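You operate a simulated robot arm through the tools that you are given. There is no shell and no other tool.

You are at the controls of a simulated two-armed robot. One attempt, no reset.

## Task
Hold the green bowl on the top of the fitting bench steady with one hand and put the eyelet with the largest size on its label from the ledge of the winding frame in it with the other.
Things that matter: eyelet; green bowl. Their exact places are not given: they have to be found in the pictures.

The check looks at the end state, three seconds after you hand in, the way a careful person would. Anything else that was tipped, shoved, dropped, spilled or broken makes it a failure.

## Robot
Two 7-joint arms with two-finger parallel grippers on one trunk, on a base that moves. Base frame: it is fixed to the floor where the robot stands at the start and does not move with it; the origin is under the middle of the robot, x ahead of it, y to its left, z up; the surface under the hand at the start is at about z = 620. Lengths are in mm, angles in degrees, forces in N, time in s.
The left shoulder is at the start at [82, 101, 907], the right one opposite. With the tool pointing down near the work surface each hand reaches from about 280 to 560 mm from the robot's upright axis, wherever it stands, measured 20 degrees to its own side. Places, roughly: green bowl [750, 3750, 750]. Payload 2.4 kg a hand.
Tool frame (each hand has its own): the origin (TCP) lies between the finger pads and is the grasp point; the fingertips stand 24 mm ahead of it; z points along the fingers, y is the line along which they close. The gripper opens to 68 mm. The fingers are 17 mm wide and 10 mm thick; the gripper's body (40 by 70 mm) begins 41 mm behind the TCP.
Orientation is told as [roll, pitch, yaw] about the base's x, y, z axes, in that order, counted from this pose: with the fingers straight down and closing along the base's y, the tool's x points along the base's -x, its y along +y and its z along -z.

## Interface
- The arms move only by the tool send_rows. It takes "left_moves", "right_moves" or both (then of equal length, played together; a hand with none holds still); each is a list of rows, each a list of 2 entries, a list of its own where there are three numbers: the shift along the tool's x, y, z in cm, then the turn, a rotation vector about the tool's x, y, z in degrees. In form: [[[tx, ty, tz], [rx, ry, rz]], ...]. A call has 1 to 20 rows; each row shifts and turns the commanded pose from where the row before left it, along the tool's axes as they then stand. "left_jaw" and "right_jaw" are, for a hand that has rows, the finger opening in cm, from 0 to 6.8, set as the call begins (left out, the last holds). A row lasts 0.2 s, in which the tool goes at most 50 mm and 8.6 degrees; a call with a longer step from one row to the next is refused whole, and so is a gripper value outside its range. Where a pose cannot be reached the arm comes as near as it can. A force on the tool above 40 N (or 10 N above the force at the start of the call, whichever is more), or a blocked arm, ends the call early, and 0.2 s more pass. The fingers move at their own pace (about 72 mm/s each) and stop on an object; they squeeze with about 45 N. The grip force told is the motor's: it shows also when the fingers shut on nothing. Time passes only in rows, and 0.2 s behind the last, so rows that do not move let the fingers close. The reply holds the time, the measured pose of the TCP, the force on the tool along the base axes, the opening and the grip force, in the units named above and with some noise, with the torque about the TCP (base axes, N m) and any sound that the robot's microphone picked up.
- Cameras (640 x 400 px; columns grow to the right, rows downward): "scene" is now at [176.5, 29.2, 1066.9]; the picture's right is [0.34, -0.94, 0.00], its down [-0.55, -0.20, -0.82] and it looks along [0.77, 0.27, -0.58] (base axes); focal length 235 px, centre (320, 200). "left" rides on the left gripper at [84, -11, -75] in its tool frame; the picture's right is [0.13, 0.99, 0.00], its down [-0.60, 0.08, -0.79] and it looks along [-0.79, 0.10, 0.61] (tool axes); focal length 251 px, centre (320, 200). "right" rides on the right gripper at [84, 11, -75] in its tool frame; the picture's right is [-0.13, 0.99, 0.00], its down [-0.60, -0.08, -0.79] and it looks along [-0.79, -0.10, 0.61] (tool axes); focal length 251 px, centre (320, 200).
- capture(camera): a new picture of that camera. It takes no simulated time.
- slide_trunk(by): moves the trunk up (or, below 0, down) by that many mm; the arms and the scene camera ride with it, the base frame stays. It gives what a move gives, with no picture.
- base_move(legs): drives the robot by 1 to 6 legs, each [ahead, left, turn to the left] in mm, mm and degrees, along the robot's own axes; the way and the turn of a leg run together, so that a leg with both is an arc; at most 1500 mm and 180 degrees a leg. The arms and the cameras ride along, it lands a little off, and it stops where it bumps. It gives what a move gives.
- head_to(pan, tilt): turns the head with the scene camera to pan (to the left, within 86 degrees either way) and tilt (down, from -29 to 69), counted from straight ahead of the robot (the tilt from the chest, where the trunk bows). It gives what a move gives.
- measure_at(camera, pixels): for up to 12 pixels [column, row] of the newest picture of that camera ("zoom" is the newest enlarged one), the place [x, y, z] in the base frame of the surface seen there, good to about 3 mm. It takes no simulated time.
- zoom(camera, box): a new picture of the part [left, top, right, bottom] of that camera's present view, enlarged. It takes no simulated time.
- job_done(): hands the job in; it is judged then, once.

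Open the grippers and draw the arms clear of the work before you hand the job in, unless the task says otherwise.

The tools are called after "Request:" by a JSON object that holds its "api" and its "payload". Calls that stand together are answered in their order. send_rows: Moves the arms, as the interface text tells. Its arguments: {"type":"object","properties":{"left_moves":{"type":"array"},"left_jaw":{"type":"number"},"right_moves":{"type":"array"},"right_jaw":{"type":"number"}},"required":[]} The other tools are called the same way: slide_trunk (by) moves the trunk up or down; base_move (legs) drives the base; head_to (pan, tilt) turns the head that bears the scene camera; capture (camera) takes a picture; measure_at (camera, pixels) gives the place of the surface under pixels of a picture; zoom (camera, box) takes an enlarged picture of a part of a camera's view; job_done () hands the job in.

At the start:

```text
clock: 0.0
left_tcp_pos: [313.5, 235.8, 933.5]
left_orientation: [0.0, 0.0, 0.0]
left_wrist_force: [0.5, -0.1, -0.1]
left_moment: [-0.01, 0.02, 0.01]
left_finger_gap: 68.1
left_grip_force: 0.1
right_tcp_pos: [424.5, -5.6, 830.4]
right_orientation: [0.0, 0.0, 0.0]
right_wrist_force: [-0.8, 0.7, 0.4]
right_moment: [0.01, 0.03, -0.01]
right_finger_gap: 67.7
right_grip_force: 0.1
trunk travel left (down, up): [-125.0, 724.0]
robot x, y, heading: [-2.2, -1.8, -0.1]
head pan, tilt (commanded): [19.7, 35.4]
```

scene: 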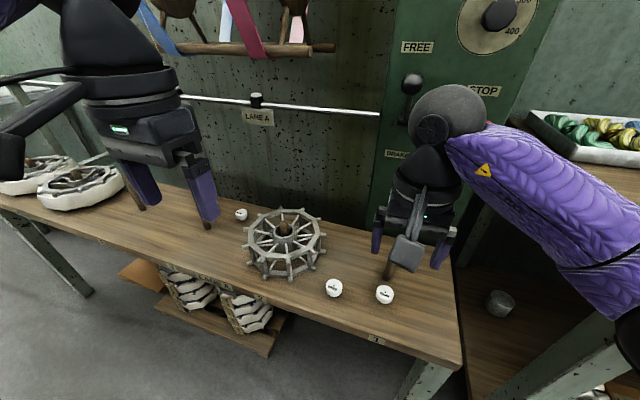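
right: 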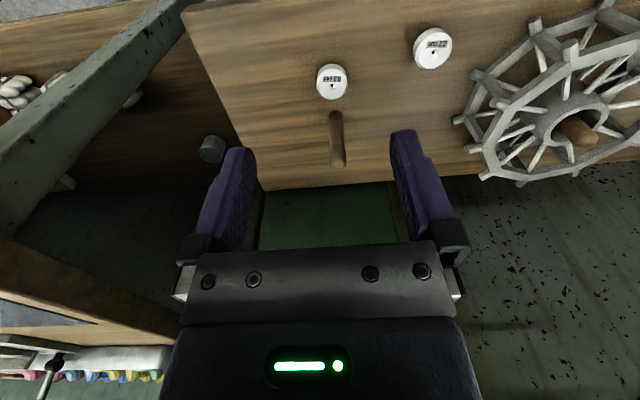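
left: 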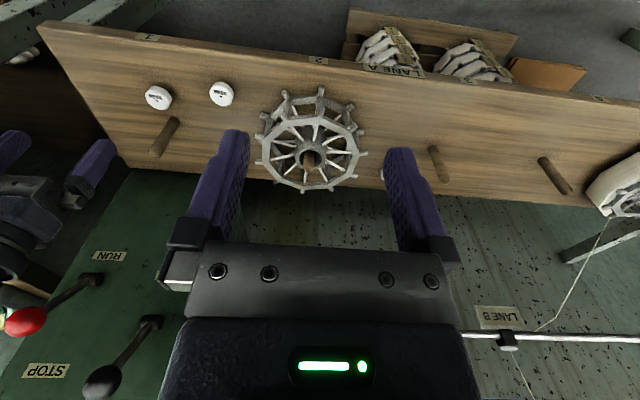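

The scene picture shows three white round pieces on the ledge at about (334,288), (385,293) and (241,214). I'll zoom in on them to read their labels.

Request:
{"api": "zoom", "payload": {"camera": "right", "box": [300, 20, 480, 120]}}

Request:
{"api": "zoom", "payload": {"camera": "scene", "box": [210, 190, 410, 315]}}

Request:
{"api": "zoom", "payload": {"camera": "left", "box": [130, 60, 260, 140]}}

```text
3.56 times, centred on (390, 70) of right
```

zoom: 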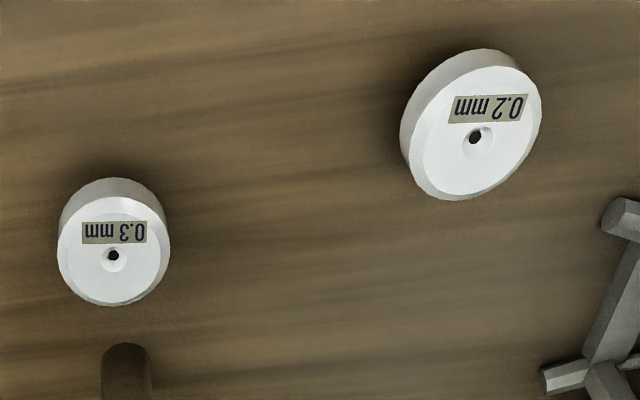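

```text
3.20 times, centred on (310, 252) of scene
```

zoom: 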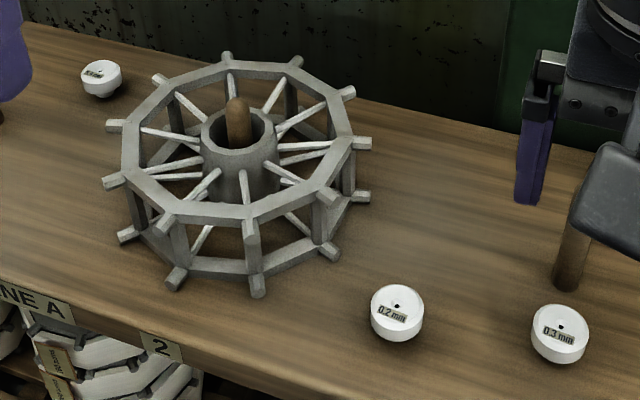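

```text
4.92 times, centred on (195, 100) of left
```

zoom: 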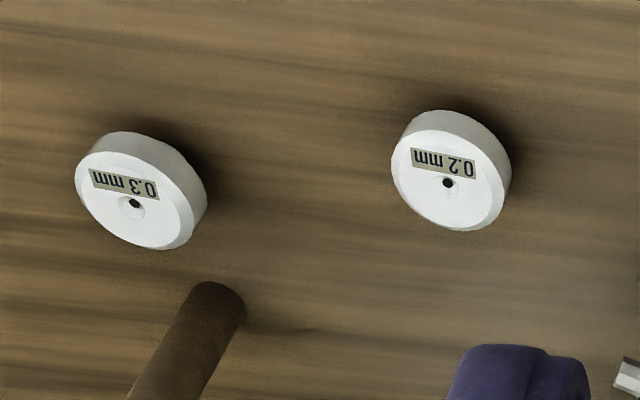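

The two near ones read 0.2 mm and 0.3 mm. The third, at about (241,214), is too small to read, so I'll zoom tighter on it and measure all three positions.

Request:
{"api": "zoom", "payload": {"camera": "scene", "box": [225, 204, 257, 224]}}

Request:
{"api": "measure_at", "payload": {"camera": "scene", "pixels": [[241, 212], [334, 285], [385, 291], [285, 260], [300, 310], [440, 330], [200, 240], [180, 200]]}}

```text
16.00 times, centred on (241, 214) of scene
```

zoom: 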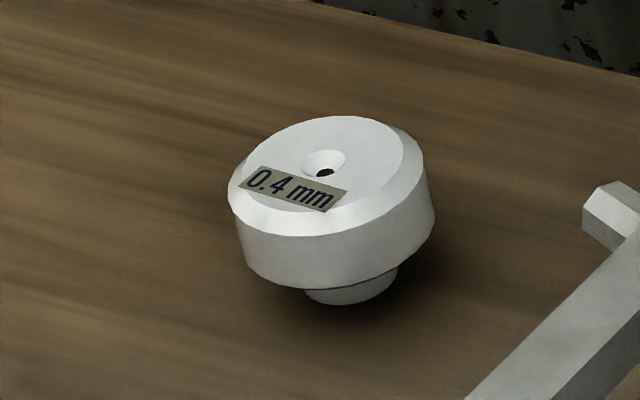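

```text
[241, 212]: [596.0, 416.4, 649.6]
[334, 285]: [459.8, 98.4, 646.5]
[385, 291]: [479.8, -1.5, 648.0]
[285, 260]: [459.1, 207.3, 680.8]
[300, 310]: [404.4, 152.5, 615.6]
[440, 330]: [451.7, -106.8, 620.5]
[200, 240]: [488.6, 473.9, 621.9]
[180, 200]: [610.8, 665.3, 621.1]
```

The third reads 0.4 mm, the largest so far. I'll pan the head around to check for more eyelets on the ledge and to look toward the fitting bench on the left.

Request:
{"api": "head_to", "payload": {"pan": 50, "tilt": 25}}

Request:
{"api": "capture", "payload": {"camera": "scene"}}

Request:
{"api": "head_to", "payload": {"pan": 80, "tilt": 15}}

Request:
{"api": "capture", "payload": {"camera": "scene"}}

Request:
{"api": "head_to", "payload": {"pan": -20, "tilt": 35}}

Request:
{"api": "capture", "payload": {"camera": "scene"}}

```text
clock: 0.9
left_tcp_pos: [312.9, 234.9, 933.6]
left_orientation: [0.1, 0.0, 0.1]
left_wrist_force: [0.6, 0.2, -0.1]
left_moment: [0.03, 0.03, 0.02]
left_finger_gap: 67.8
left_grip_force: 0.0
right_tcp_pos: [425.0, -5.3, 830.0]
right_orientation: [0.1, -0.1, -0.1]
right_wrist_force: [-0.4, 0.2, 0.0]
right_moment: [0.04, -0.02, 0.01]
right_finger_gap: 68.1
right_grip_force: 0.1
trunk travel left (down, up): [-125.0, 724.0]
robot x, y, heading: [0.5, 2.6, -0.3]
head pan, tilt (commanded): [50.0, 25.0]
```

```text
taken
```

scene: 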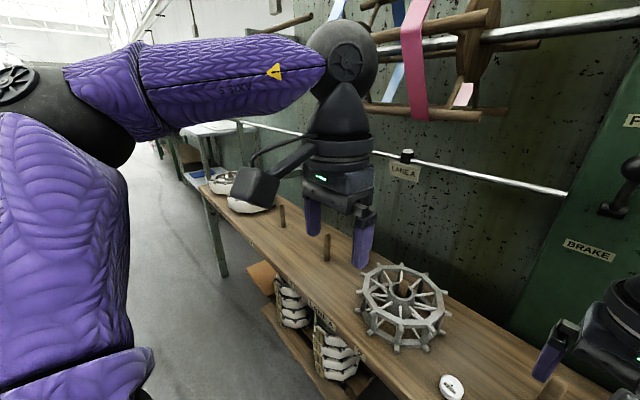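

```text
clock: 1.9
left_tcp_pos: [313.7, 236.6, 934.4]
left_orientation: [-0.1, 0.1, 0.0]
left_wrist_force: [-0.6, 0.3, -0.3]
left_moment: [0.01, -0.02, -0.02]
left_finger_gap: 68.2
left_grip_force: 0.1
right_tcp_pos: [424.7, -5.2, 830.5]
right_orientation: [0.0, 0.0, 0.0]
right_wrist_force: [-0.1, -0.5, 0.4]
right_moment: [0.02, 0.01, -0.03]
right_finger_gap: 68.1
right_grip_force: 0.0
trunk travel left (down, up): [-125.0, 724.0]
robot x, y, heading: [1.8, -0.9, 0.0]
head pan, tilt (commanded): [80.0, 15.0]
```

```text
taken
```

scene: 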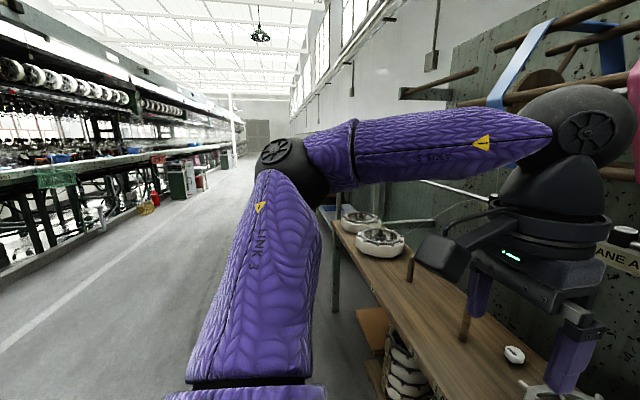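

```text
clock: 3.7
left_tcp_pos: [314.8, 236.1, 932.9]
left_orientation: [0.1, -0.1, 0.1]
left_wrist_force: [0.9, -0.7, 0.4]
left_moment: [0.03, 0.0, -0.02]
left_finger_gap: 68.0
left_grip_force: 0.1
right_tcp_pos: [424.8, -6.0, 830.6]
right_orientation: [0.1, 0.0, 0.0]
right_wrist_force: [-0.3, -0.1, -0.2]
right_moment: [0.01, 0.02, -0.01]
right_finger_gap: 68.1
right_grip_force: 0.1
trunk travel left (down, up): [-125.0, 724.0]
robot x, y, heading: [2.0, -1.9, 0.1]
head pan, tilt (commanded): [-20.0, 35.0]
```

```text
taken
```

scene: 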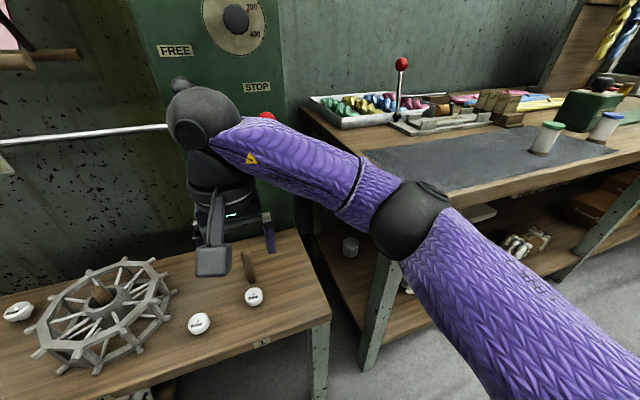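

No other eyelets show on the right side. Next I'll look at the ledge left of the wheel and the space under it, to plan how the robot can come closer.

Request:
{"api": "head_to", "payload": {"pan": 35, "tilt": 55}}

Request:
{"api": "capture", "payload": {"camera": "scene"}}

```text
clock: 4.9
left_tcp_pos: [314.5, 236.0, 934.0]
left_orientation: [0.1, 0.0, 0.0]
left_wrist_force: [-0.1, -0.2, -0.8]
left_moment: [0.05, -0.04, -0.03]
left_finger_gap: 68.1
left_grip_force: 0.0
right_tcp_pos: [424.1, -5.0, 829.7]
right_orientation: [0.0, -0.1, -0.1]
right_wrist_force: [0.2, 0.4, -0.3]
right_moment: [-0.02, -0.02, 0.02]
right_finger_gap: 67.9
right_grip_force: 0.1
trunk travel left (down, up): [-125.0, 724.0]
robot x, y, heading: [-1.8, 1.4, -0.2]
head pan, tilt (commanded): [35.0, 55.0]
```

```text
taken
```

scene: 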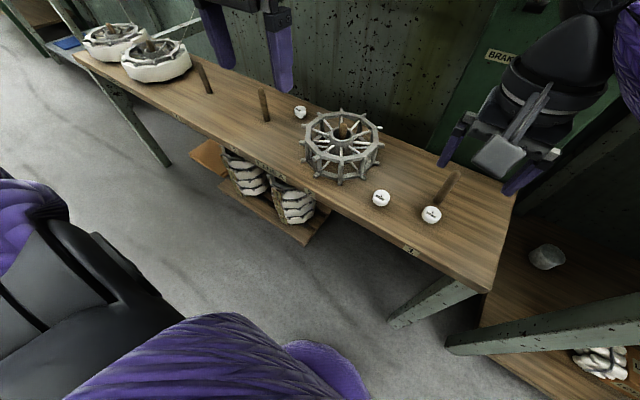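

I'll measure the ledge's front edge, the board and skeins below it, the pegs, and the eyelet.

Request:
{"api": "measure_at", "payload": {"camera": "scene", "pixels": [[484, 288], [400, 240], [300, 184], [200, 124], [85, 58], [303, 241], [200, 160], [300, 220], [246, 190], [300, 110], [264, 92], [205, 68]]}}

Request:
{"api": "measure_at", "payload": {"camera": "scene", "pixels": [[268, 118], [210, 92], [190, 70], [155, 75], [350, 115], [320, 180], [375, 150], [390, 320], [168, 165], [450, 175], [434, 201], [345, 118]]}}

Request:
{"api": "zoom", "payload": {"camera": "scene", "box": [70, 0, 310, 150]}}

```text
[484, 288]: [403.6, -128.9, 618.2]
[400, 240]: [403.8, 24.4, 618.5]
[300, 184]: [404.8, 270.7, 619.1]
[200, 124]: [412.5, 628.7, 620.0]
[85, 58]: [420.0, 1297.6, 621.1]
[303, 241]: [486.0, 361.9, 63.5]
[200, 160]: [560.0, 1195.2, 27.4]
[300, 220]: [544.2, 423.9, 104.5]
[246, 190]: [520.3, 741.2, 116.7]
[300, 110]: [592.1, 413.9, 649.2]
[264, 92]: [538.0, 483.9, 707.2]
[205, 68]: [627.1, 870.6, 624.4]
```

```text
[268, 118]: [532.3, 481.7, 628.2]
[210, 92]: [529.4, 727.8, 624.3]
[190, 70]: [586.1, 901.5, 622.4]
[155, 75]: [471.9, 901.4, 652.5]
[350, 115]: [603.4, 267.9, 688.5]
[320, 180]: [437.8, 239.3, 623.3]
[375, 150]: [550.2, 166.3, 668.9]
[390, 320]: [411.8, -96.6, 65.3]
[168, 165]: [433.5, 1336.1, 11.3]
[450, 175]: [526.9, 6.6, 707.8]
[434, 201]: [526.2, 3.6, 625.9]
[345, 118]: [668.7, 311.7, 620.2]
```

```text
2.67 times, centred on (190, 75) of scene
```

zoom: 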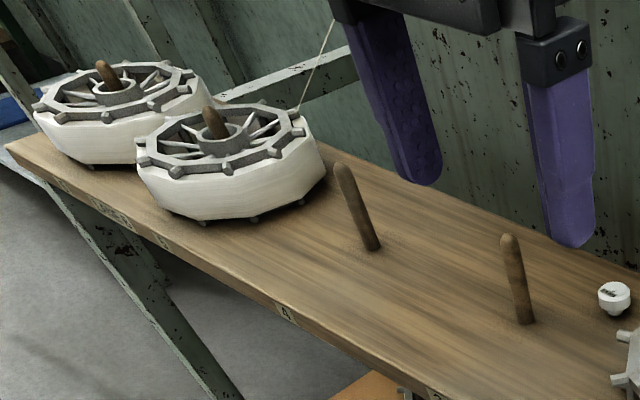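

Ledge front edge is at x≈404–420, its top at z≈620, and the eyelet's top is at about (594,415,650). Now I'll check the rod and overhead parts behind the ledge, and how far my own base reaches.

Request:
{"api": "head_to", "payload": {"pan": 25, "tilt": 15}}

Request:
{"api": "capture", "payload": {"camera": "scene"}}

Request:
{"api": "measure_at", "payload": {"camera": "scene", "pixels": [[330, 185], [300, 180], [380, 200], [430, 210], [320, 120], [260, 120], [200, 120], [460, 170], [340, 260], [290, 40], [340, 60], [480, 230]]}}

Request:
{"api": "head_to", "payload": {"pan": 0, "tilt": 69}}

Request:
{"api": "capture", "payload": {"camera": "scene"}}

```text
clock: 6.0
left_tcp_pos: [315.2, 235.3, 933.8]
left_orientation: [0.0, 0.1, -0.1]
left_wrist_force: [-0.1, -0.2, 0.5]
left_moment: [-0.02, -0.01, 0.02]
left_finger_gap: 67.9
left_grip_force: 0.1
right_tcp_pos: [425.1, -4.8, 832.1]
right_orientation: [-0.1, 0.0, 0.0]
right_wrist_force: [-0.7, 0.6, 0.4]
right_moment: [0.0, 0.03, 0.0]
right_finger_gap: 68.1
right_grip_force: 0.1
trunk travel left (down, up): [-125.0, 724.0]
robot x, y, heading: [-3.2, 1.9, 0.2]
head pan, tilt (commanded): [25.0, 15.0]
```

```text
taken
```

scene: 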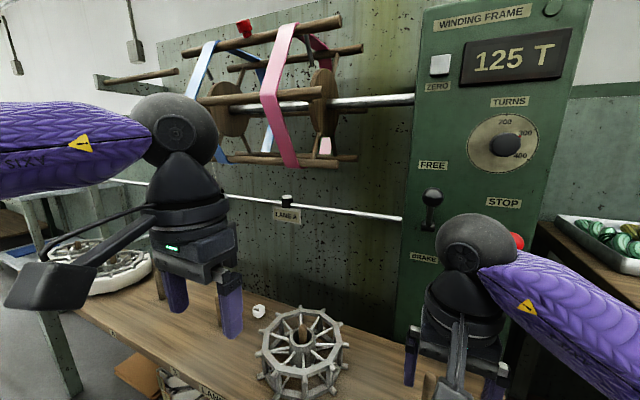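

```text
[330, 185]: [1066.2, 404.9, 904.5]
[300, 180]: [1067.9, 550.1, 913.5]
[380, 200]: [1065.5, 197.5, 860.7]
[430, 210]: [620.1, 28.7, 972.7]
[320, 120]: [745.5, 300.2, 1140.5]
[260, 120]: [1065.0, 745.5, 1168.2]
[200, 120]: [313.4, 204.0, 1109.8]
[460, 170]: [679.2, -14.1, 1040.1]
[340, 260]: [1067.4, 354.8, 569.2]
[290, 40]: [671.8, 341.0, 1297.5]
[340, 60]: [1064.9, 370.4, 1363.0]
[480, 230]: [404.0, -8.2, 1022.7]
```

```text
clock: 7.2
left_tcp_pos: [314.1, 235.5, 933.6]
left_orientation: [0.0, 0.0, 0.0]
left_wrist_force: [-0.2, -0.2, -0.5]
left_moment: [0.01, 0.0, -0.02]
left_finger_gap: 68.3
left_grip_force: 0.1
right_tcp_pos: [424.3, -5.7, 830.2]
right_orientation: [0.0, 0.0, 0.1]
right_wrist_force: [0.3, -0.5, 0.3]
right_moment: [-0.02, 0.0, -0.02]
right_finger_gap: 68.1
right_grip_force: 0.1
trunk travel left (down, up): [-125.0, 724.0]
robot x, y, heading: [0.3, -0.3, -0.0]
head pan, tilt (commanded): [0.0, 68.8]
```

```text
taken
```

scene: 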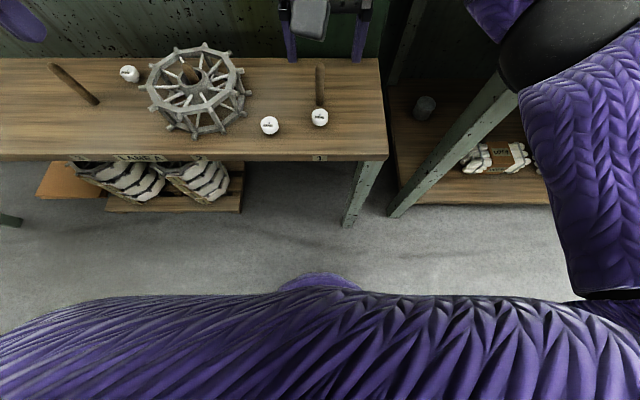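

I'll measure the front of my own base (purple bulge at (320,278)) and the floor-level obstacles.

Request:
{"api": "measure_at", "payload": {"camera": "scene", "pixels": [[320, 276], [300, 284], [345, 284], [220, 210], [100, 200], [60, 190], [350, 225], [240, 190], [395, 212], [250, 92], [150, 95], [129, 72]]}}

Request:
{"api": "zoom", "payload": {"camera": "scene", "box": [30, 30, 350, 230]}}

```text
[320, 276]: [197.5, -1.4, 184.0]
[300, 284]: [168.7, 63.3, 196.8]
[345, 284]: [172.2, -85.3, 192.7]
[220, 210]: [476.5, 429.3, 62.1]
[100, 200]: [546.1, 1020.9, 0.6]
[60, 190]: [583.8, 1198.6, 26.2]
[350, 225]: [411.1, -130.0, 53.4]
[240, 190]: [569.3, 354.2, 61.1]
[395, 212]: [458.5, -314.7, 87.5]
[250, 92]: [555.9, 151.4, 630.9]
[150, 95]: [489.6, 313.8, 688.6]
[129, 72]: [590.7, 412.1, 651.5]
```

```text
2.00 times, centred on (190, 130) of scene
```

zoom: 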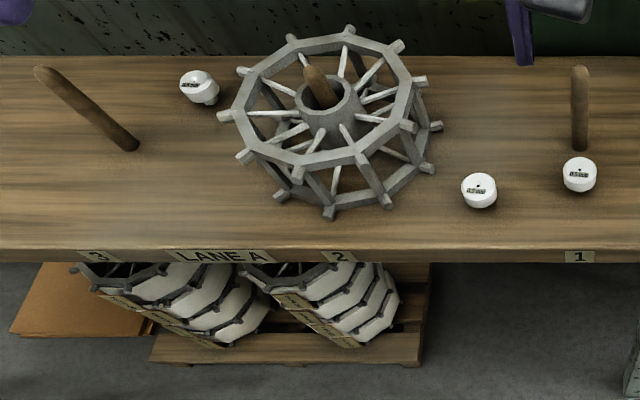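

My base front is at x≈200 and the pallet front at x≈476, so there is room to come about 120 mm closer. I'll pull the right hand back a little first, then drive left and forward.

Request:
{"api": "send_rows", "payload": {"right_moves": [[[4, 0, 0], [0, 0, 0]], [[4, 0, 0], [0, 0, 0]]]}}

Request:
{"api": "base_move", "payload": {"legs": [[0, 230, 0], [120, 0, 0]]}}

Request:
{"api": "capture", "payload": {"camera": "left"}}

Request:
{"api": "head_to", "payload": {"pan": 25, "tilt": 45}}

Request:
{"api": "capture", "payload": {"camera": "scene"}}

```text
clock: 7.8
left_tcp_pos: [314.4, 236.2, 933.9]
left_orientation: [0.0, 0.1, 0.0]
left_wrist_force: [-0.1, 0.1, -0.3]
left_moment: [0.02, 0.03, -0.05]
left_finger_gap: 68.2
left_grip_force: 0.0
right_tcp_pos: [346.3, -5.7, 830.8]
right_orientation: [0.1, 0.0, 0.0]
right_wrist_force: [-0.2, 0.5, 0.0]
right_moment: [-0.06, -0.04, -0.01]
right_finger_gap: 68.1
right_grip_force: 0.1
trunk travel left (down, up): [-125.0, 724.0]
robot x, y, heading: [-1.1, -0.7, 0.1]
head pan, tilt (commanded): [0.0, 68.8]
```

```text
clock: 10.4
left_tcp_pos: [432.5, 466.6, 934.1]
left_orientation: [0.0, 0.0, -0.1]
left_wrist_force: [-0.8, -0.4, 0.7]
left_moment: [-0.02, 0.0, 0.02]
left_finger_gap: 68.1
left_grip_force: 0.0
right_tcp_pos: [464.5, 224.5, 830.3]
right_orientation: [0.0, 0.1, -0.1]
right_wrist_force: [-0.3, 0.1, -0.5]
right_moment: [-0.02, 0.01, 0.03]
right_finger_gap: 67.9
right_grip_force: 0.2
trunk travel left (down, up): [-125.0, 724.0]
robot x, y, heading: [118.7, 227.7, -0.2]
head pan, tilt (commanded): [0.0, 68.8]
```

```text
taken
```

left: 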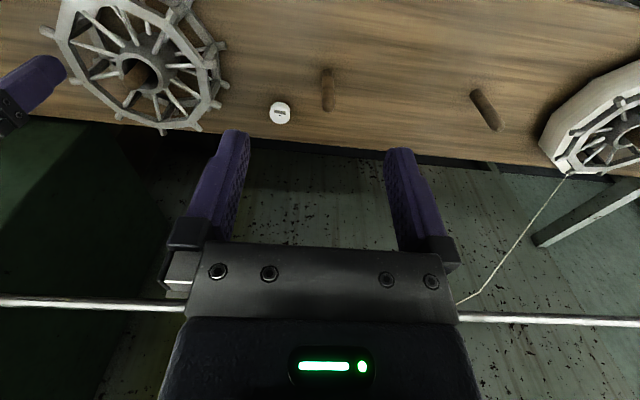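

```text
clock: 11.2
left_tcp_pos: [432.4, 466.6, 933.6]
left_orientation: [0.0, 0.0, 0.0]
left_wrist_force: [0.0, -0.4, 0.4]
left_moment: [0.0, -0.01, 0.0]
left_finger_gap: 68.1
left_grip_force: 0.0
right_tcp_pos: [464.2, 223.7, 829.3]
right_orientation: [0.0, 0.0, 0.0]
right_wrist_force: [-0.8, -0.4, 0.5]
right_moment: [-0.01, 0.0, -0.01]
right_finger_gap: 67.9
right_grip_force: 0.0
trunk travel left (down, up): [-125.0, 724.0]
robot x, y, heading: [114.9, 228.8, 0.1]
head pan, tilt (commanded): [25.0, 45.0]
```

```text
taken
```

scene: 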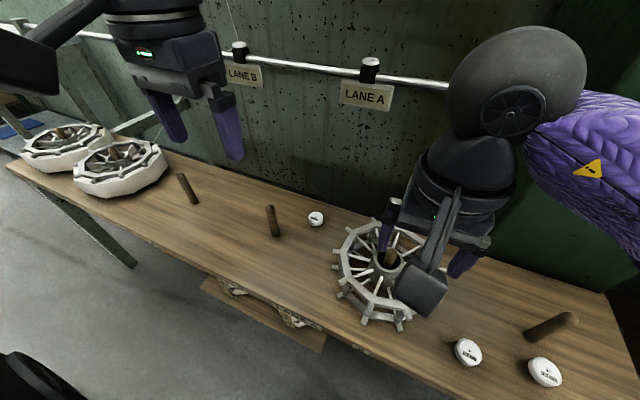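

I'll measure the rod (pixels (300,65) and (410,80) in the scene picture) and the eyelet in both views.

Request:
{"api": "measure_at", "payload": {"camera": "scene", "pixels": [[300, 66], [410, 81], [369, 68], [239, 52], [365, 98], [316, 217], [270, 207], [275, 236], [345, 250], [358, 232]]}}

Request:
{"api": "measure_at", "payload": {"camera": "left", "pixels": [[280, 112], [272, 112], [289, 113], [326, 90], [220, 100], [205, 60], [280, 120], [100, 303]]}}

Request:
{"api": "zoom", "payload": {"camera": "left", "box": [240, 85, 320, 135]}}

```text
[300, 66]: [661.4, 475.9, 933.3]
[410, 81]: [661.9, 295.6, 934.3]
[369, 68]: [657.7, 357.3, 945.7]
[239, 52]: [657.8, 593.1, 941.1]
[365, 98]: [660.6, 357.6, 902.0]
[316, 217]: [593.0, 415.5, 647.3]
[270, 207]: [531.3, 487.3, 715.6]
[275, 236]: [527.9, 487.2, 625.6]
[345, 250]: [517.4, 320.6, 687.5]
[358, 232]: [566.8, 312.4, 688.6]
```

```text
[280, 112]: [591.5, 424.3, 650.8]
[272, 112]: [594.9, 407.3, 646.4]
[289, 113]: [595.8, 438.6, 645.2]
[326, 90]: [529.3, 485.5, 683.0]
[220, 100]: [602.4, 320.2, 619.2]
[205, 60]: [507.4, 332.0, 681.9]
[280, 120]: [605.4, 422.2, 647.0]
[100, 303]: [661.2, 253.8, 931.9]
```

```text
8.00 times, centred on (280, 110) of left
```

zoom: 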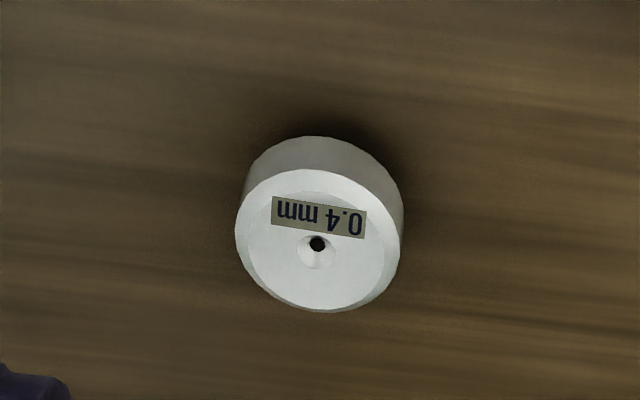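

The rod is at x≈661, z≈933, only 67 mm beyond the eyelet, so I'll tilt the hand back slightly for wrist clearance. First I'll fix the eyelet's centre more exactly.

Request:
{"api": "measure_at", "payload": {"camera": "zoom", "pixels": [[317, 255], [240, 230], [398, 250], [315, 170], [310, 310], [260, 200], [380, 200], [320, 145], [317, 280], [240, 180], [400, 190]]}}

Request:
{"api": "zoom", "payload": {"camera": "scene", "box": [296, 205, 336, 230]}}

Request:
{"api": "measure_at", "payload": {"camera": "zoom", "pixels": [[320, 200], [220, 200], [420, 200], [320, 140], [320, 260], [320, 300]]}}

```text
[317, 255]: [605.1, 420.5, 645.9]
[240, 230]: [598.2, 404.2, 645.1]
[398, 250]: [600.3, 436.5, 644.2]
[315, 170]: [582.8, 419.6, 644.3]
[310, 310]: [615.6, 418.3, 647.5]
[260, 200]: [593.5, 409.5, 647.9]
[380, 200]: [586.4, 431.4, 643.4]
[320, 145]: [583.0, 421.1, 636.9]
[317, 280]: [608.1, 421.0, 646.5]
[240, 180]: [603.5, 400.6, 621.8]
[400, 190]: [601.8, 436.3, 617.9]
```

```text
16.00 times, centred on (316, 218) of scene
```

zoom: 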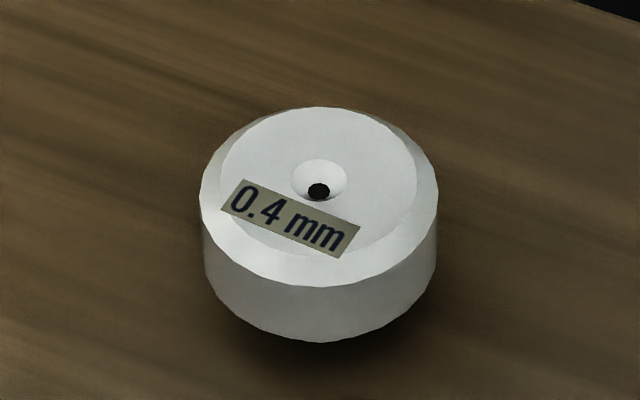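

```text
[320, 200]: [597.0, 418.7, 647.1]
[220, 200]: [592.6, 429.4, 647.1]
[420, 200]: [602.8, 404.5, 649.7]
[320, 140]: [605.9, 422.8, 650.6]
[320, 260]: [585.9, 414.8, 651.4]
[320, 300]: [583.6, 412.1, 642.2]
```

Eyelet centre is about (599,420), its top at z≈649, and its head is about 33 mm wide. I'll tilt the left hand 12° and lower it while it is still over the front of the ledge.

Request:
{"api": "send_rows", "payload": {"left_moves": [[[0, 0, 0], [0, -6, 0]], [[0, 0, 0], [0, -6, 0]], [[0.743, -1.165, 3.5], [0, 0, 0]], [[0.743, -1.165, 3.5], [0, 0, 0]], [[0.743, -1.165, 3.5], [0, 0, 0]], [[0.743, -1.165, 3.5], [0, 0, 0]]], "left_jaw": 6.4}}

Request:
{"api": "capture", "payload": {"camera": "scene"}}

Request:
{"api": "capture", "payload": {"camera": "left"}}

```text
clock: 12.7
left_tcp_pos: [429.8, 418.8, 790.9]
left_orientation: [0.0, -11.9, 0.1]
left_wrist_force: [1.0, -0.3, 1.3]
left_moment: [0.01, -0.03, -0.02]
left_finger_gap: 63.8
left_grip_force: 0.1
right_tcp_pos: [464.7, 224.6, 830.6]
right_orientation: [0.1, 0.0, 0.0]
right_wrist_force: [-0.7, 0.2, 0.1]
right_moment: [-0.04, 0.03, 0.02]
right_finger_gap: 68.1
right_grip_force: 0.0
trunk travel left (down, up): [-125.0, 724.0]
robot x, y, heading: [118.9, 229.5, 0.0]
head pan, tilt (commanded): [25.0, 45.0]
```

```text
taken
```

scene: 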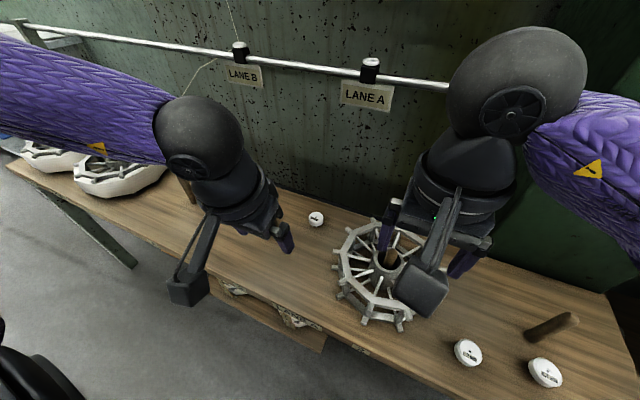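

```text
taken
```

left: 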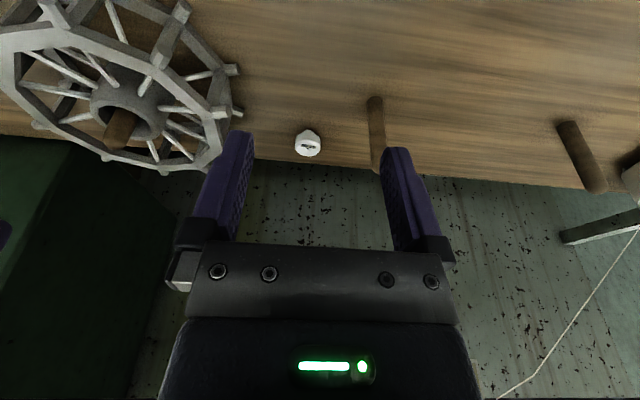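

The hand is at (430,419,791) and nothing is in its way. I'll go forward and down to above the eyelet.

Request:
{"api": "send_rows", "payload": {"left_moves": [[[-2.888, 0.03, 2.474], [0, 0, 0]], [[-2.888, 0.03, 2.474], [0, 0, 0]], [[-2.888, 0.03, 2.474], [0, 0, 0]], [[-2.888, 0.03, 2.474], [0, 0, 0]], [[-2.888, 0.03, 2.474], [0, 0, 0]]]}}

Request:
{"api": "capture", "payload": {"camera": "scene"}}

Request:
{"api": "capture", "payload": {"camera": "left"}}

```text
clock: 13.8
left_tcp_pos: [599.4, 419.2, 700.4]
left_orientation: [0.1, -12.0, 0.1]
left_wrist_force: [0.7, 0.8, 0.0]
left_moment: [0.02, 0.02, 0.01]
left_finger_gap: 64.1
left_grip_force: 0.1
right_tcp_pos: [465.9, 225.0, 830.5]
right_orientation: [-0.1, 0.0, 0.0]
right_wrist_force: [0.0, 0.5, 0.0]
right_moment: [0.01, -0.05, 0.03]
right_finger_gap: 67.8
right_grip_force: 0.0
trunk travel left (down, up): [-125.0, 724.0]
robot x, y, heading: [117.0, 229.1, -0.1]
head pan, tilt (commanded): [25.0, 45.0]
```

```text
taken
```

scene: 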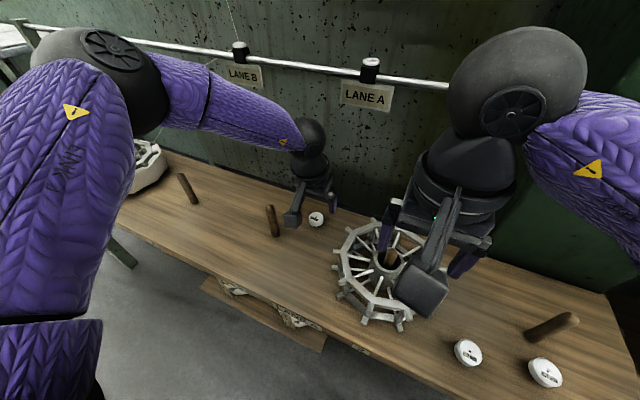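

```text
taken
```

left: 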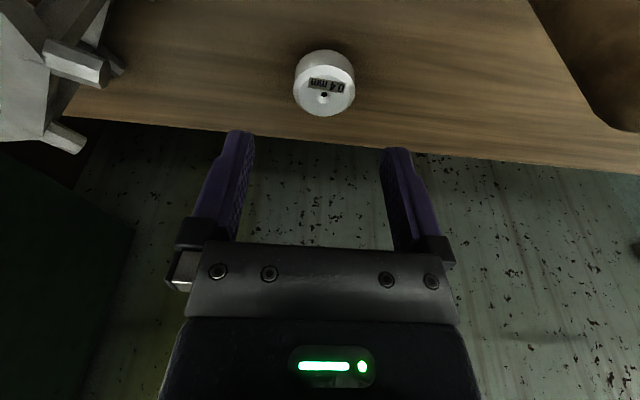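

The hand is at (599,419,700), and in the left view the eyelet sits at about (323,83). I'll re-measure it from this close before going down.

Request:
{"api": "measure_at", "payload": {"camera": "left", "pixels": [[323, 95], [295, 85], [352, 85], [323, 60], [323, 115], [323, 75], [315, 105], [400, 60], [250, 80]]}}

Request:
{"api": "zoom", "payload": {"camera": "left", "box": [260, 40, 388, 120]}}

```text
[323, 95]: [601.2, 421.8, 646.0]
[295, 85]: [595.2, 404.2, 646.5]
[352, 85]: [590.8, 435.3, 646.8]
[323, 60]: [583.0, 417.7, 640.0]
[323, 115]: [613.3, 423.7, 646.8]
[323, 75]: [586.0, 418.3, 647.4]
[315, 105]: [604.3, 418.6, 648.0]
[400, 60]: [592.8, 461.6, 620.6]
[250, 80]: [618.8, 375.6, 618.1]
```

```text
5.00 times, centred on (324, 80) of left
```

zoom: 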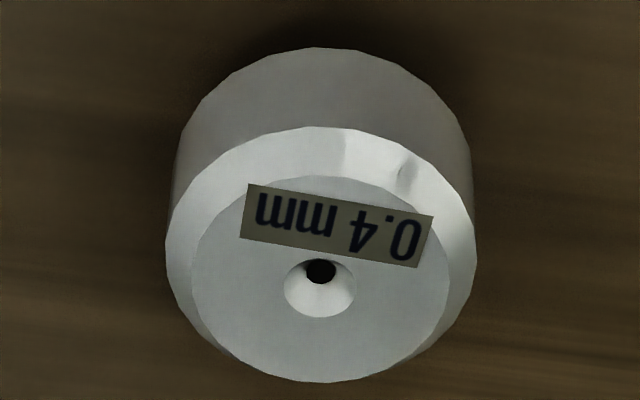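

Eyelet centre is (599.5,420.5) with its top at about z=648. I'll lower the open fingers around its head to TCP z≈648, with the tips a few mm above the ledge.

Request:
{"api": "send_rows", "payload": {"left_moves": [[[0.413, 0.04, 1.7], [0, 0, 0]], [[0.413, 0.04, 1.7], [0, 0, 0]], [[0.413, 0.04, 1.7], [0, 0, 0]], [[0, 0, 0], [0, 0, 0]]]}}

Request:
{"api": "capture", "payload": {"camera": "left"}}

Request:
{"api": "zoom", "payload": {"camera": "scene", "box": [240, 170, 400, 270]}}

```text
clock: 14.8
left_tcp_pos: [598.1, 421.8, 647.4]
left_orientation: [0.0, -11.9, -0.1]
left_wrist_force: [0.0, 0.7, -0.2]
left_moment: [0.02, 0.02, -0.05]
left_finger_gap: 63.7
left_grip_force: 0.1
right_tcp_pos: [465.2, 224.0, 831.0]
right_orientation: [-0.1, 0.0, -0.1]
right_wrist_force: [0.0, -0.5, 0.6]
right_moment: [0.01, -0.01, -0.02]
right_finger_gap: 68.0
right_grip_force: 0.1
trunk travel left (down, up): [-125.0, 724.0]
robot x, y, heading: [116.1, 228.6, 0.2]
head pan, tilt (commanded): [25.0, 45.0]
```

```text
taken
```

left: 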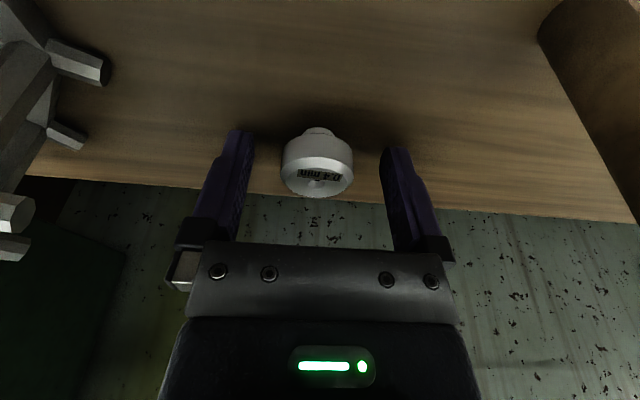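

```text
4.00 times, centred on (320, 220) of scene
```

zoom: 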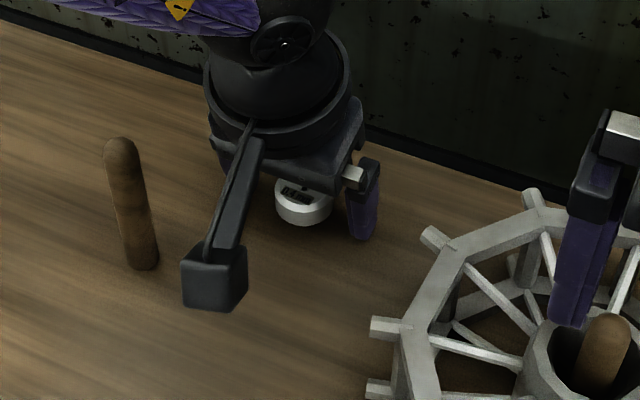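

The eyelet is centred between the fingers in both views. I'll close on it.

Request:
{"api": "send_rows", "payload": {"left_moves": [[[0, 0, 0], [0, 0, 0]], [[0, 0, 0], [0, 0, 0]], [[0, 0, 0], [0, 0, 0]], [[0, 0, 0], [0, 0, 0]]], "left_jaw": 2.0}}

Request:
{"api": "capture", "payload": {"camera": "left"}}

```text
clock: 15.8
left_tcp_pos: [598.4, 422.3, 647.7]
left_orientation: [0.0, -12.0, 0.0]
left_wrist_force: [-0.4, 0.4, 0.4]
left_moment: [0.02, 0.01, 0.0]
left_finger_gap: 31.8
left_grip_force: 45.0
right_tcp_pos: [464.9, 224.7, 829.9]
right_orientation: [0.1, 0.0, 0.0]
right_wrist_force: [-0.3, -1.0, -0.4]
right_moment: [-0.02, 0.0, 0.01]
right_finger_gap: 68.0
right_grip_force: 0.0
trunk travel left (down, up): [-125.0, 724.0]
robot x, y, heading: [118.0, 229.3, 0.2]
head pan, tilt (commanded): [25.0, 45.0]
```

```text
taken
```

left: 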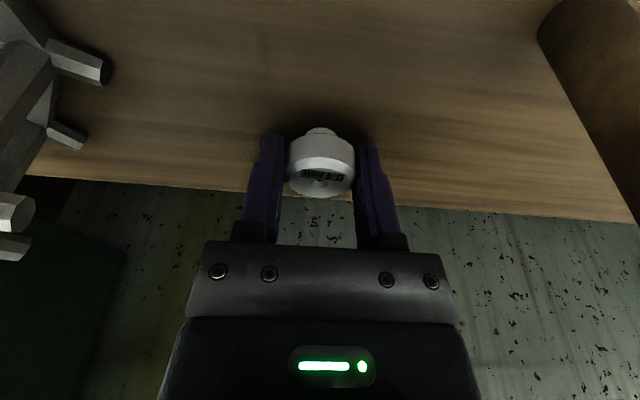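

The eyelet is gripped at 31.8 mm with 45 N. I'll lift 60 mm and check it.

Request:
{"api": "send_rows", "payload": {"left_moves": [[[-0.3, 0, -1.4], [0, 0, 0]], [[-0.475, 0, -2.235], [0, 0, 0]], [[-0.475, 0, -2.235], [0, 0, 0]], [[0, 0, 0], [0, 0, 0]]]}}

Request:
{"api": "capture", "payload": {"camera": "left"}}

```text
clock: 16.9
left_tcp_pos: [597.0, 422.2, 707.9]
left_orientation: [0.0, -12.0, 0.1]
left_wrist_force: [-0.4, -0.1, -0.7]
left_moment: [-0.01, -0.05, 0.0]
left_finger_gap: 31.8
left_grip_force: 45.0
right_tcp_pos: [465.4, 224.4, 830.5]
right_orientation: [0.0, 0.0, 0.0]
right_wrist_force: [-0.7, -0.5, 0.1]
right_moment: [0.03, 0.01, 0.03]
right_finger_gap: 67.9
right_grip_force: 0.1
trunk travel left (down, up): [-125.0, 724.0]
robot x, y, heading: [115.8, 232.3, 0.4]
head pan, tilt (commanded): [25.0, 45.0]
```

```text
taken
```

left: 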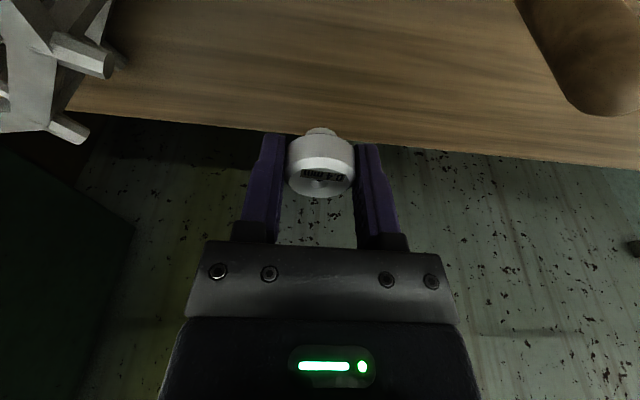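

The eyelet is held firmly off the ledge. I'll draw the left hand back out along the same path, then up, and level the tool.

Request:
{"api": "send_rows", "payload": {"left_moves": [[[2.904, 0, -2.396], [0, 0, 0]], [[2.904, 0, -2.396], [0, 0, 0]], [[2.904, 0, -2.396], [0, 0, 0]], [[2.904, 0, -2.396], [0, 0, 0]], [[2.904, 0, -2.396], [0, 0, 0]], [[-0.728, 1.1, -3.42], [0, 0, 0]], [[-0.728, 1.1, -3.42], [0, 0, 0]], [[-0.728, 1.1, -3.42], [0, 0, 0]], [[-0.728, 1.1, -3.42], [0, 0, 0]], [[0, 0, 0], [0, 6, 0]], [[0, 0, 0], [0, 6, 0]]]}}

Request:
{"api": "capture", "payload": {"camera": "left"}}

Request:
{"api": "capture", "payload": {"camera": "scene"}}

```text
clock: 19.2
left_tcp_pos: [431.8, 466.9, 934.5]
left_orientation: [-0.1, 0.2, 0.0]
left_wrist_force: [-0.6, 1.1, -0.7]
left_moment: [-0.01, 0.0, 0.01]
left_finger_gap: 32.2
left_grip_force: 45.1
right_tcp_pos: [464.9, 224.3, 829.7]
right_orientation: [0.0, 0.1, 0.0]
right_wrist_force: [-0.6, 0.1, 0.8]
right_moment: [0.06, -0.02, -0.01]
right_finger_gap: 68.2
right_grip_force: 0.1
trunk travel left (down, up): [-125.0, 724.0]
robot x, y, heading: [116.9, 232.6, -0.0]
head pan, tilt (commanded): [25.0, 45.0]
```

```text
taken
```

left: 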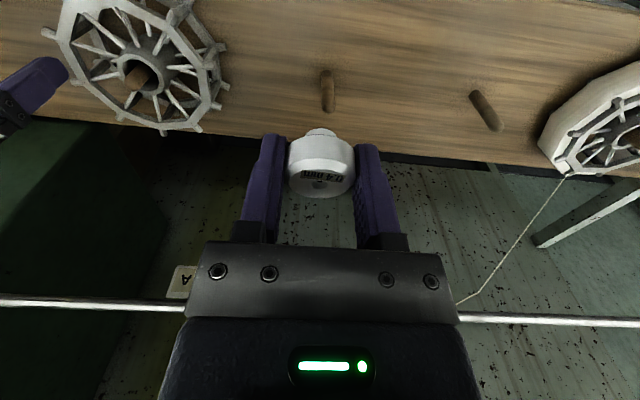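

```text
taken
```

scene: 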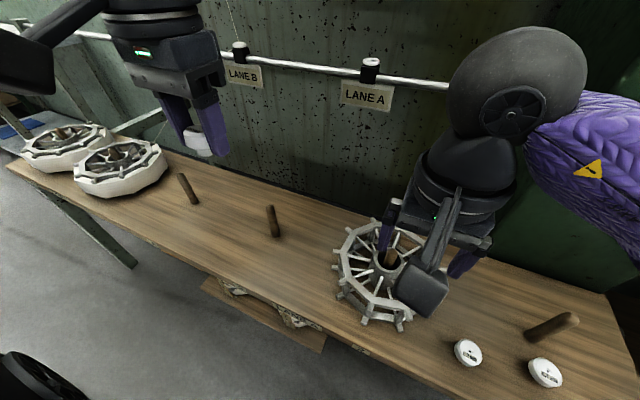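

I'll back away 300 mm from the frame, and then look left along the aisle before driving.

Request:
{"api": "base_move", "payload": {"legs": [[-320, 0, 0]]}}

Request:
{"api": "head_to", "payload": {"pan": 65, "tilt": 25}}

Request:
{"api": "capture", "payload": {"camera": "scene"}}

Request:
{"api": "head_to", "payload": {"pan": 86, "tilt": 35}}

Request:
{"api": "capture", "payload": {"camera": "scene"}}

```text
clock: 21.4
left_tcp_pos: [105.5, 464.9, 933.7]
left_orientation: [0.1, 0.0, 0.1]
left_wrist_force: [-0.7, 0.1, -0.8]
left_moment: [0.0, 0.0, 0.01]
left_finger_gap: 32.1
left_grip_force: 44.9
right_tcp_pos: [139.0, 224.9, 831.1]
right_orientation: [0.0, 0.0, 0.3]
right_wrist_force: [0.0, -0.2, 0.1]
right_moment: [0.0, 0.01, -0.01]
right_finger_gap: 68.2
right_grip_force: 0.0
trunk travel left (down, up): [-125.0, 724.0]
robot x, y, heading: [-206.6, 229.5, 0.1]
head pan, tilt (commanded): [25.0, 45.0]
```

```text
clock: 22.5
left_tcp_pos: [105.9, 466.5, 934.4]
left_orientation: [0.0, 0.0, 0.2]
left_wrist_force: [0.0, -0.7, -0.5]
left_moment: [0.0, -0.01, 0.02]
left_finger_gap: 31.8
left_grip_force: 45.3
right_tcp_pos: [139.5, 224.5, 830.4]
right_orientation: [0.1, 0.0, 0.2]
right_wrist_force: [0.9, 0.3, 0.0]
right_moment: [-0.01, -0.02, 0.0]
right_finger_gap: 67.8
right_grip_force: 0.0
trunk travel left (down, up): [-125.0, 724.0]
robot x, y, heading: [-212.9, 233.3, 0.2]
head pan, tilt (commanded): [65.0, 25.0]
```

```text
taken
```

scene: 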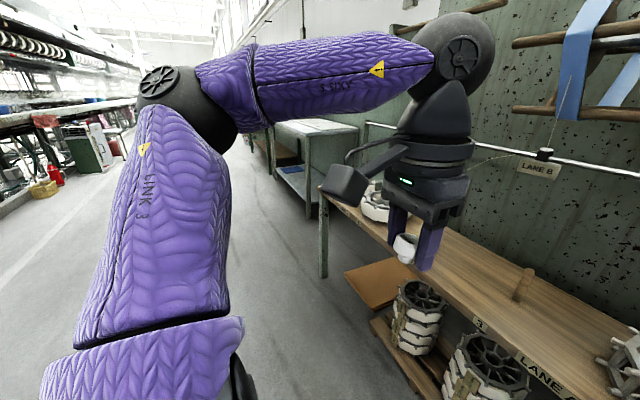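

```text
clock: 23.3
left_tcp_pos: [104.3, 466.2, 933.2]
left_orientation: [0.0, -0.1, 0.2]
left_wrist_force: [-0.2, -0.3, 0.6]
left_moment: [0.01, -0.02, 0.0]
left_finger_gap: 32.2
left_grip_force: 45.2
right_tcp_pos: [138.9, 224.9, 830.5]
right_orientation: [-0.1, 0.0, 0.2]
right_wrist_force: [-0.6, -0.2, 0.5]
right_moment: [0.03, -0.04, 0.02]
right_finger_gap: 68.2
right_grip_force: 0.0
trunk travel left (down, up): [-125.0, 724.0]
robot x, y, heading: [-209.4, 232.1, 0.3]
head pan, tilt (commanded): [85.9, 35.0]
```

```text
taken
```

scene: 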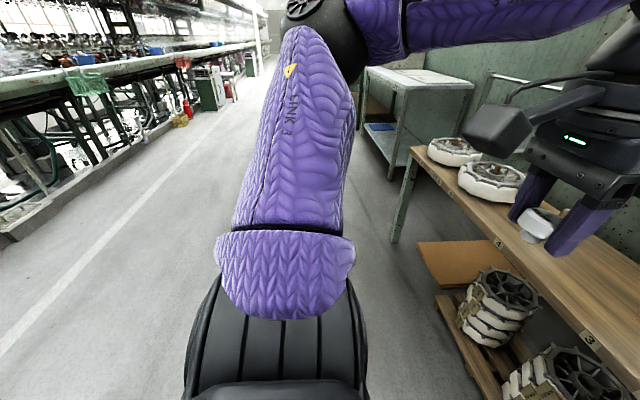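

The aisle is clear to the left. I'll measure the grey-topped cabinet past the ledge end and the pieces beyond it, using both visible pieces.

Request:
{"api": "measure_at", "payload": {"camera": "scene", "pixels": [[372, 70], [395, 150], [420, 78], [470, 82], [395, 175], [180, 120], [200, 110], [360, 100], [215, 250], [330, 50], [150, 130]]}}

Request:
{"api": "head_to", "payload": {"pan": 75, "tilt": 5}}

Request:
{"api": "capture", "payload": {"camera": "scene"}}

```text
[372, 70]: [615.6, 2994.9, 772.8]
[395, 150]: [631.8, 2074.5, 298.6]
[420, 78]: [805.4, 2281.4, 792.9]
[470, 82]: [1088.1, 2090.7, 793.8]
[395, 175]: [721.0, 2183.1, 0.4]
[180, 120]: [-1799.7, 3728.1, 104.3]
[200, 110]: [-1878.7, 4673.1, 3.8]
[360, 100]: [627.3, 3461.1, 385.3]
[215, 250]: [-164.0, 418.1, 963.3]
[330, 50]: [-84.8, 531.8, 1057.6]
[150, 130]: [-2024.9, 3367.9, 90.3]
```

```text
clock: 24.3
left_tcp_pos: [105.0, 465.0, 934.5]
left_orientation: [0.0, 0.1, 0.2]
left_wrist_force: [-0.2, -0.9, -0.3]
left_moment: [0.02, 0.02, 0.0]
left_finger_gap: 32.0
left_grip_force: 44.4
right_tcp_pos: [140.1, 224.9, 831.2]
right_orientation: [0.0, 0.0, 0.2]
right_wrist_force: [0.2, -0.1, 0.4]
right_moment: [-0.02, 0.01, -0.03]
right_finger_gap: 68.2
right_grip_force: 0.0
trunk travel left (down, up): [-125.0, 724.0]
robot x, y, heading: [-208.4, 229.0, 0.3]
head pan, tilt (commanded): [75.0, 5.0]
```

```text
taken
```

scene: 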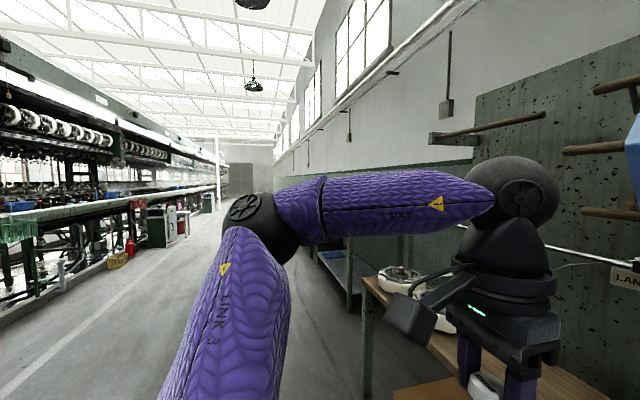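

The lane at x≈-200 is free, with everything on the right side beyond x≈600. I'll drive left in steps toward the fitting bench.

Request:
{"api": "base_move", "payload": {"legs": [[0, 1500, 0], [0, 1500, 0]]}}

Request:
{"api": "head_to", "payload": {"pan": 25, "tilt": 25}}

Request:
{"api": "capture", "payload": {"camera": "scene"}}

```text
clock: 38.8
left_tcp_pos: [109.5, 3486.5, 934.1]
left_orientation: [0.1, 0.0, -0.6]
left_wrist_force: [0.5, 0.7, 0.4]
left_moment: [-0.02, -0.01, 0.0]
left_finger_gap: 32.5
left_grip_force: 44.7
right_tcp_pos: [139.6, 3244.9, 831.1]
right_orientation: [0.0, 0.1, -0.6]
right_wrist_force: [0.3, 0.1, 0.2]
right_moment: [-0.01, 0.03, 0.0]
right_finger_gap: 67.8
right_grip_force: 0.1
trunk travel left (down, up): [-125.0, 724.0]
robot x, y, heading: [-208.1, 3251.0, -0.4]
head pan, tilt (commanded): [75.0, 5.0]
```

```text
clock: 40.0
left_tcp_pos: [110.0, 3484.3, 934.6]
left_orientation: [0.0, 0.0, -0.6]
left_wrist_force: [0.8, -0.2, -0.3]
left_moment: [0.01, 0.01, -0.01]
left_finger_gap: 31.9
left_grip_force: 45.0
right_tcp_pos: [140.0, 3245.0, 830.5]
right_orientation: [0.0, 0.1, -0.6]
right_wrist_force: [-0.6, 1.0, 1.2]
right_moment: [-0.02, 0.04, 0.01]
right_finger_gap: 68.0
right_grip_force: 0.1
trunk travel left (down, up): [-125.0, 724.0]
robot x, y, heading: [-208.5, 3251.8, -0.4]
head pan, tilt (commanded): [25.0, 25.0]
```

```text
taken
```

scene: 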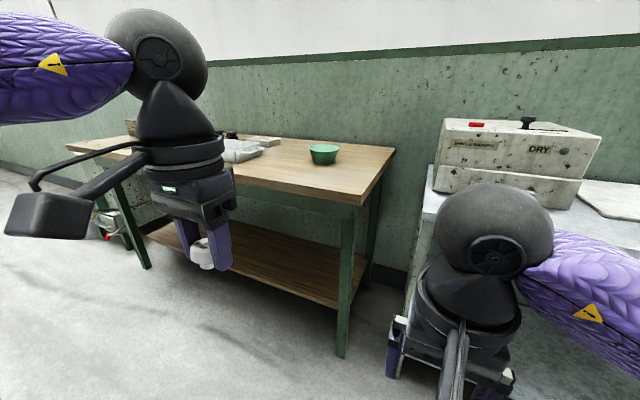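

The bench with the green bowl is visible at (323,152). I'll zoom in and measure the bowl, the bench edges and its neighbours.

Request:
{"api": "zoom", "payload": {"camera": "scene", "box": [200, 110, 400, 235]}}

Request:
{"api": "measure_at", "payload": {"camera": "scene", "pixels": [[323, 158], [310, 147], [338, 147], [323, 147], [355, 203], [395, 148], [250, 184], [240, 150], [262, 140], [231, 134], [345, 350], [300, 180]]}}

```text
3.20 times, centred on (300, 172) of scene
```

zoom: 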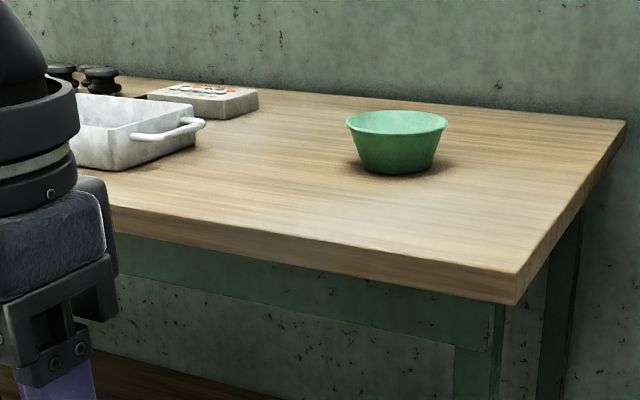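

```text
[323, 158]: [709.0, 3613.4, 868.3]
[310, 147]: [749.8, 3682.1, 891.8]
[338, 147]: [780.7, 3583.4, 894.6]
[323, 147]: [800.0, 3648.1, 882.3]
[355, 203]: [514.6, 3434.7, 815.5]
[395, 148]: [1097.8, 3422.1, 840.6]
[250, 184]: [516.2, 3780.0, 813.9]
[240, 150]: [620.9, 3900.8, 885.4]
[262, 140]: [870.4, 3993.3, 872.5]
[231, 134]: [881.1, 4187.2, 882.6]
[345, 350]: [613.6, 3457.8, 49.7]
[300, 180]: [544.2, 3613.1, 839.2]
```

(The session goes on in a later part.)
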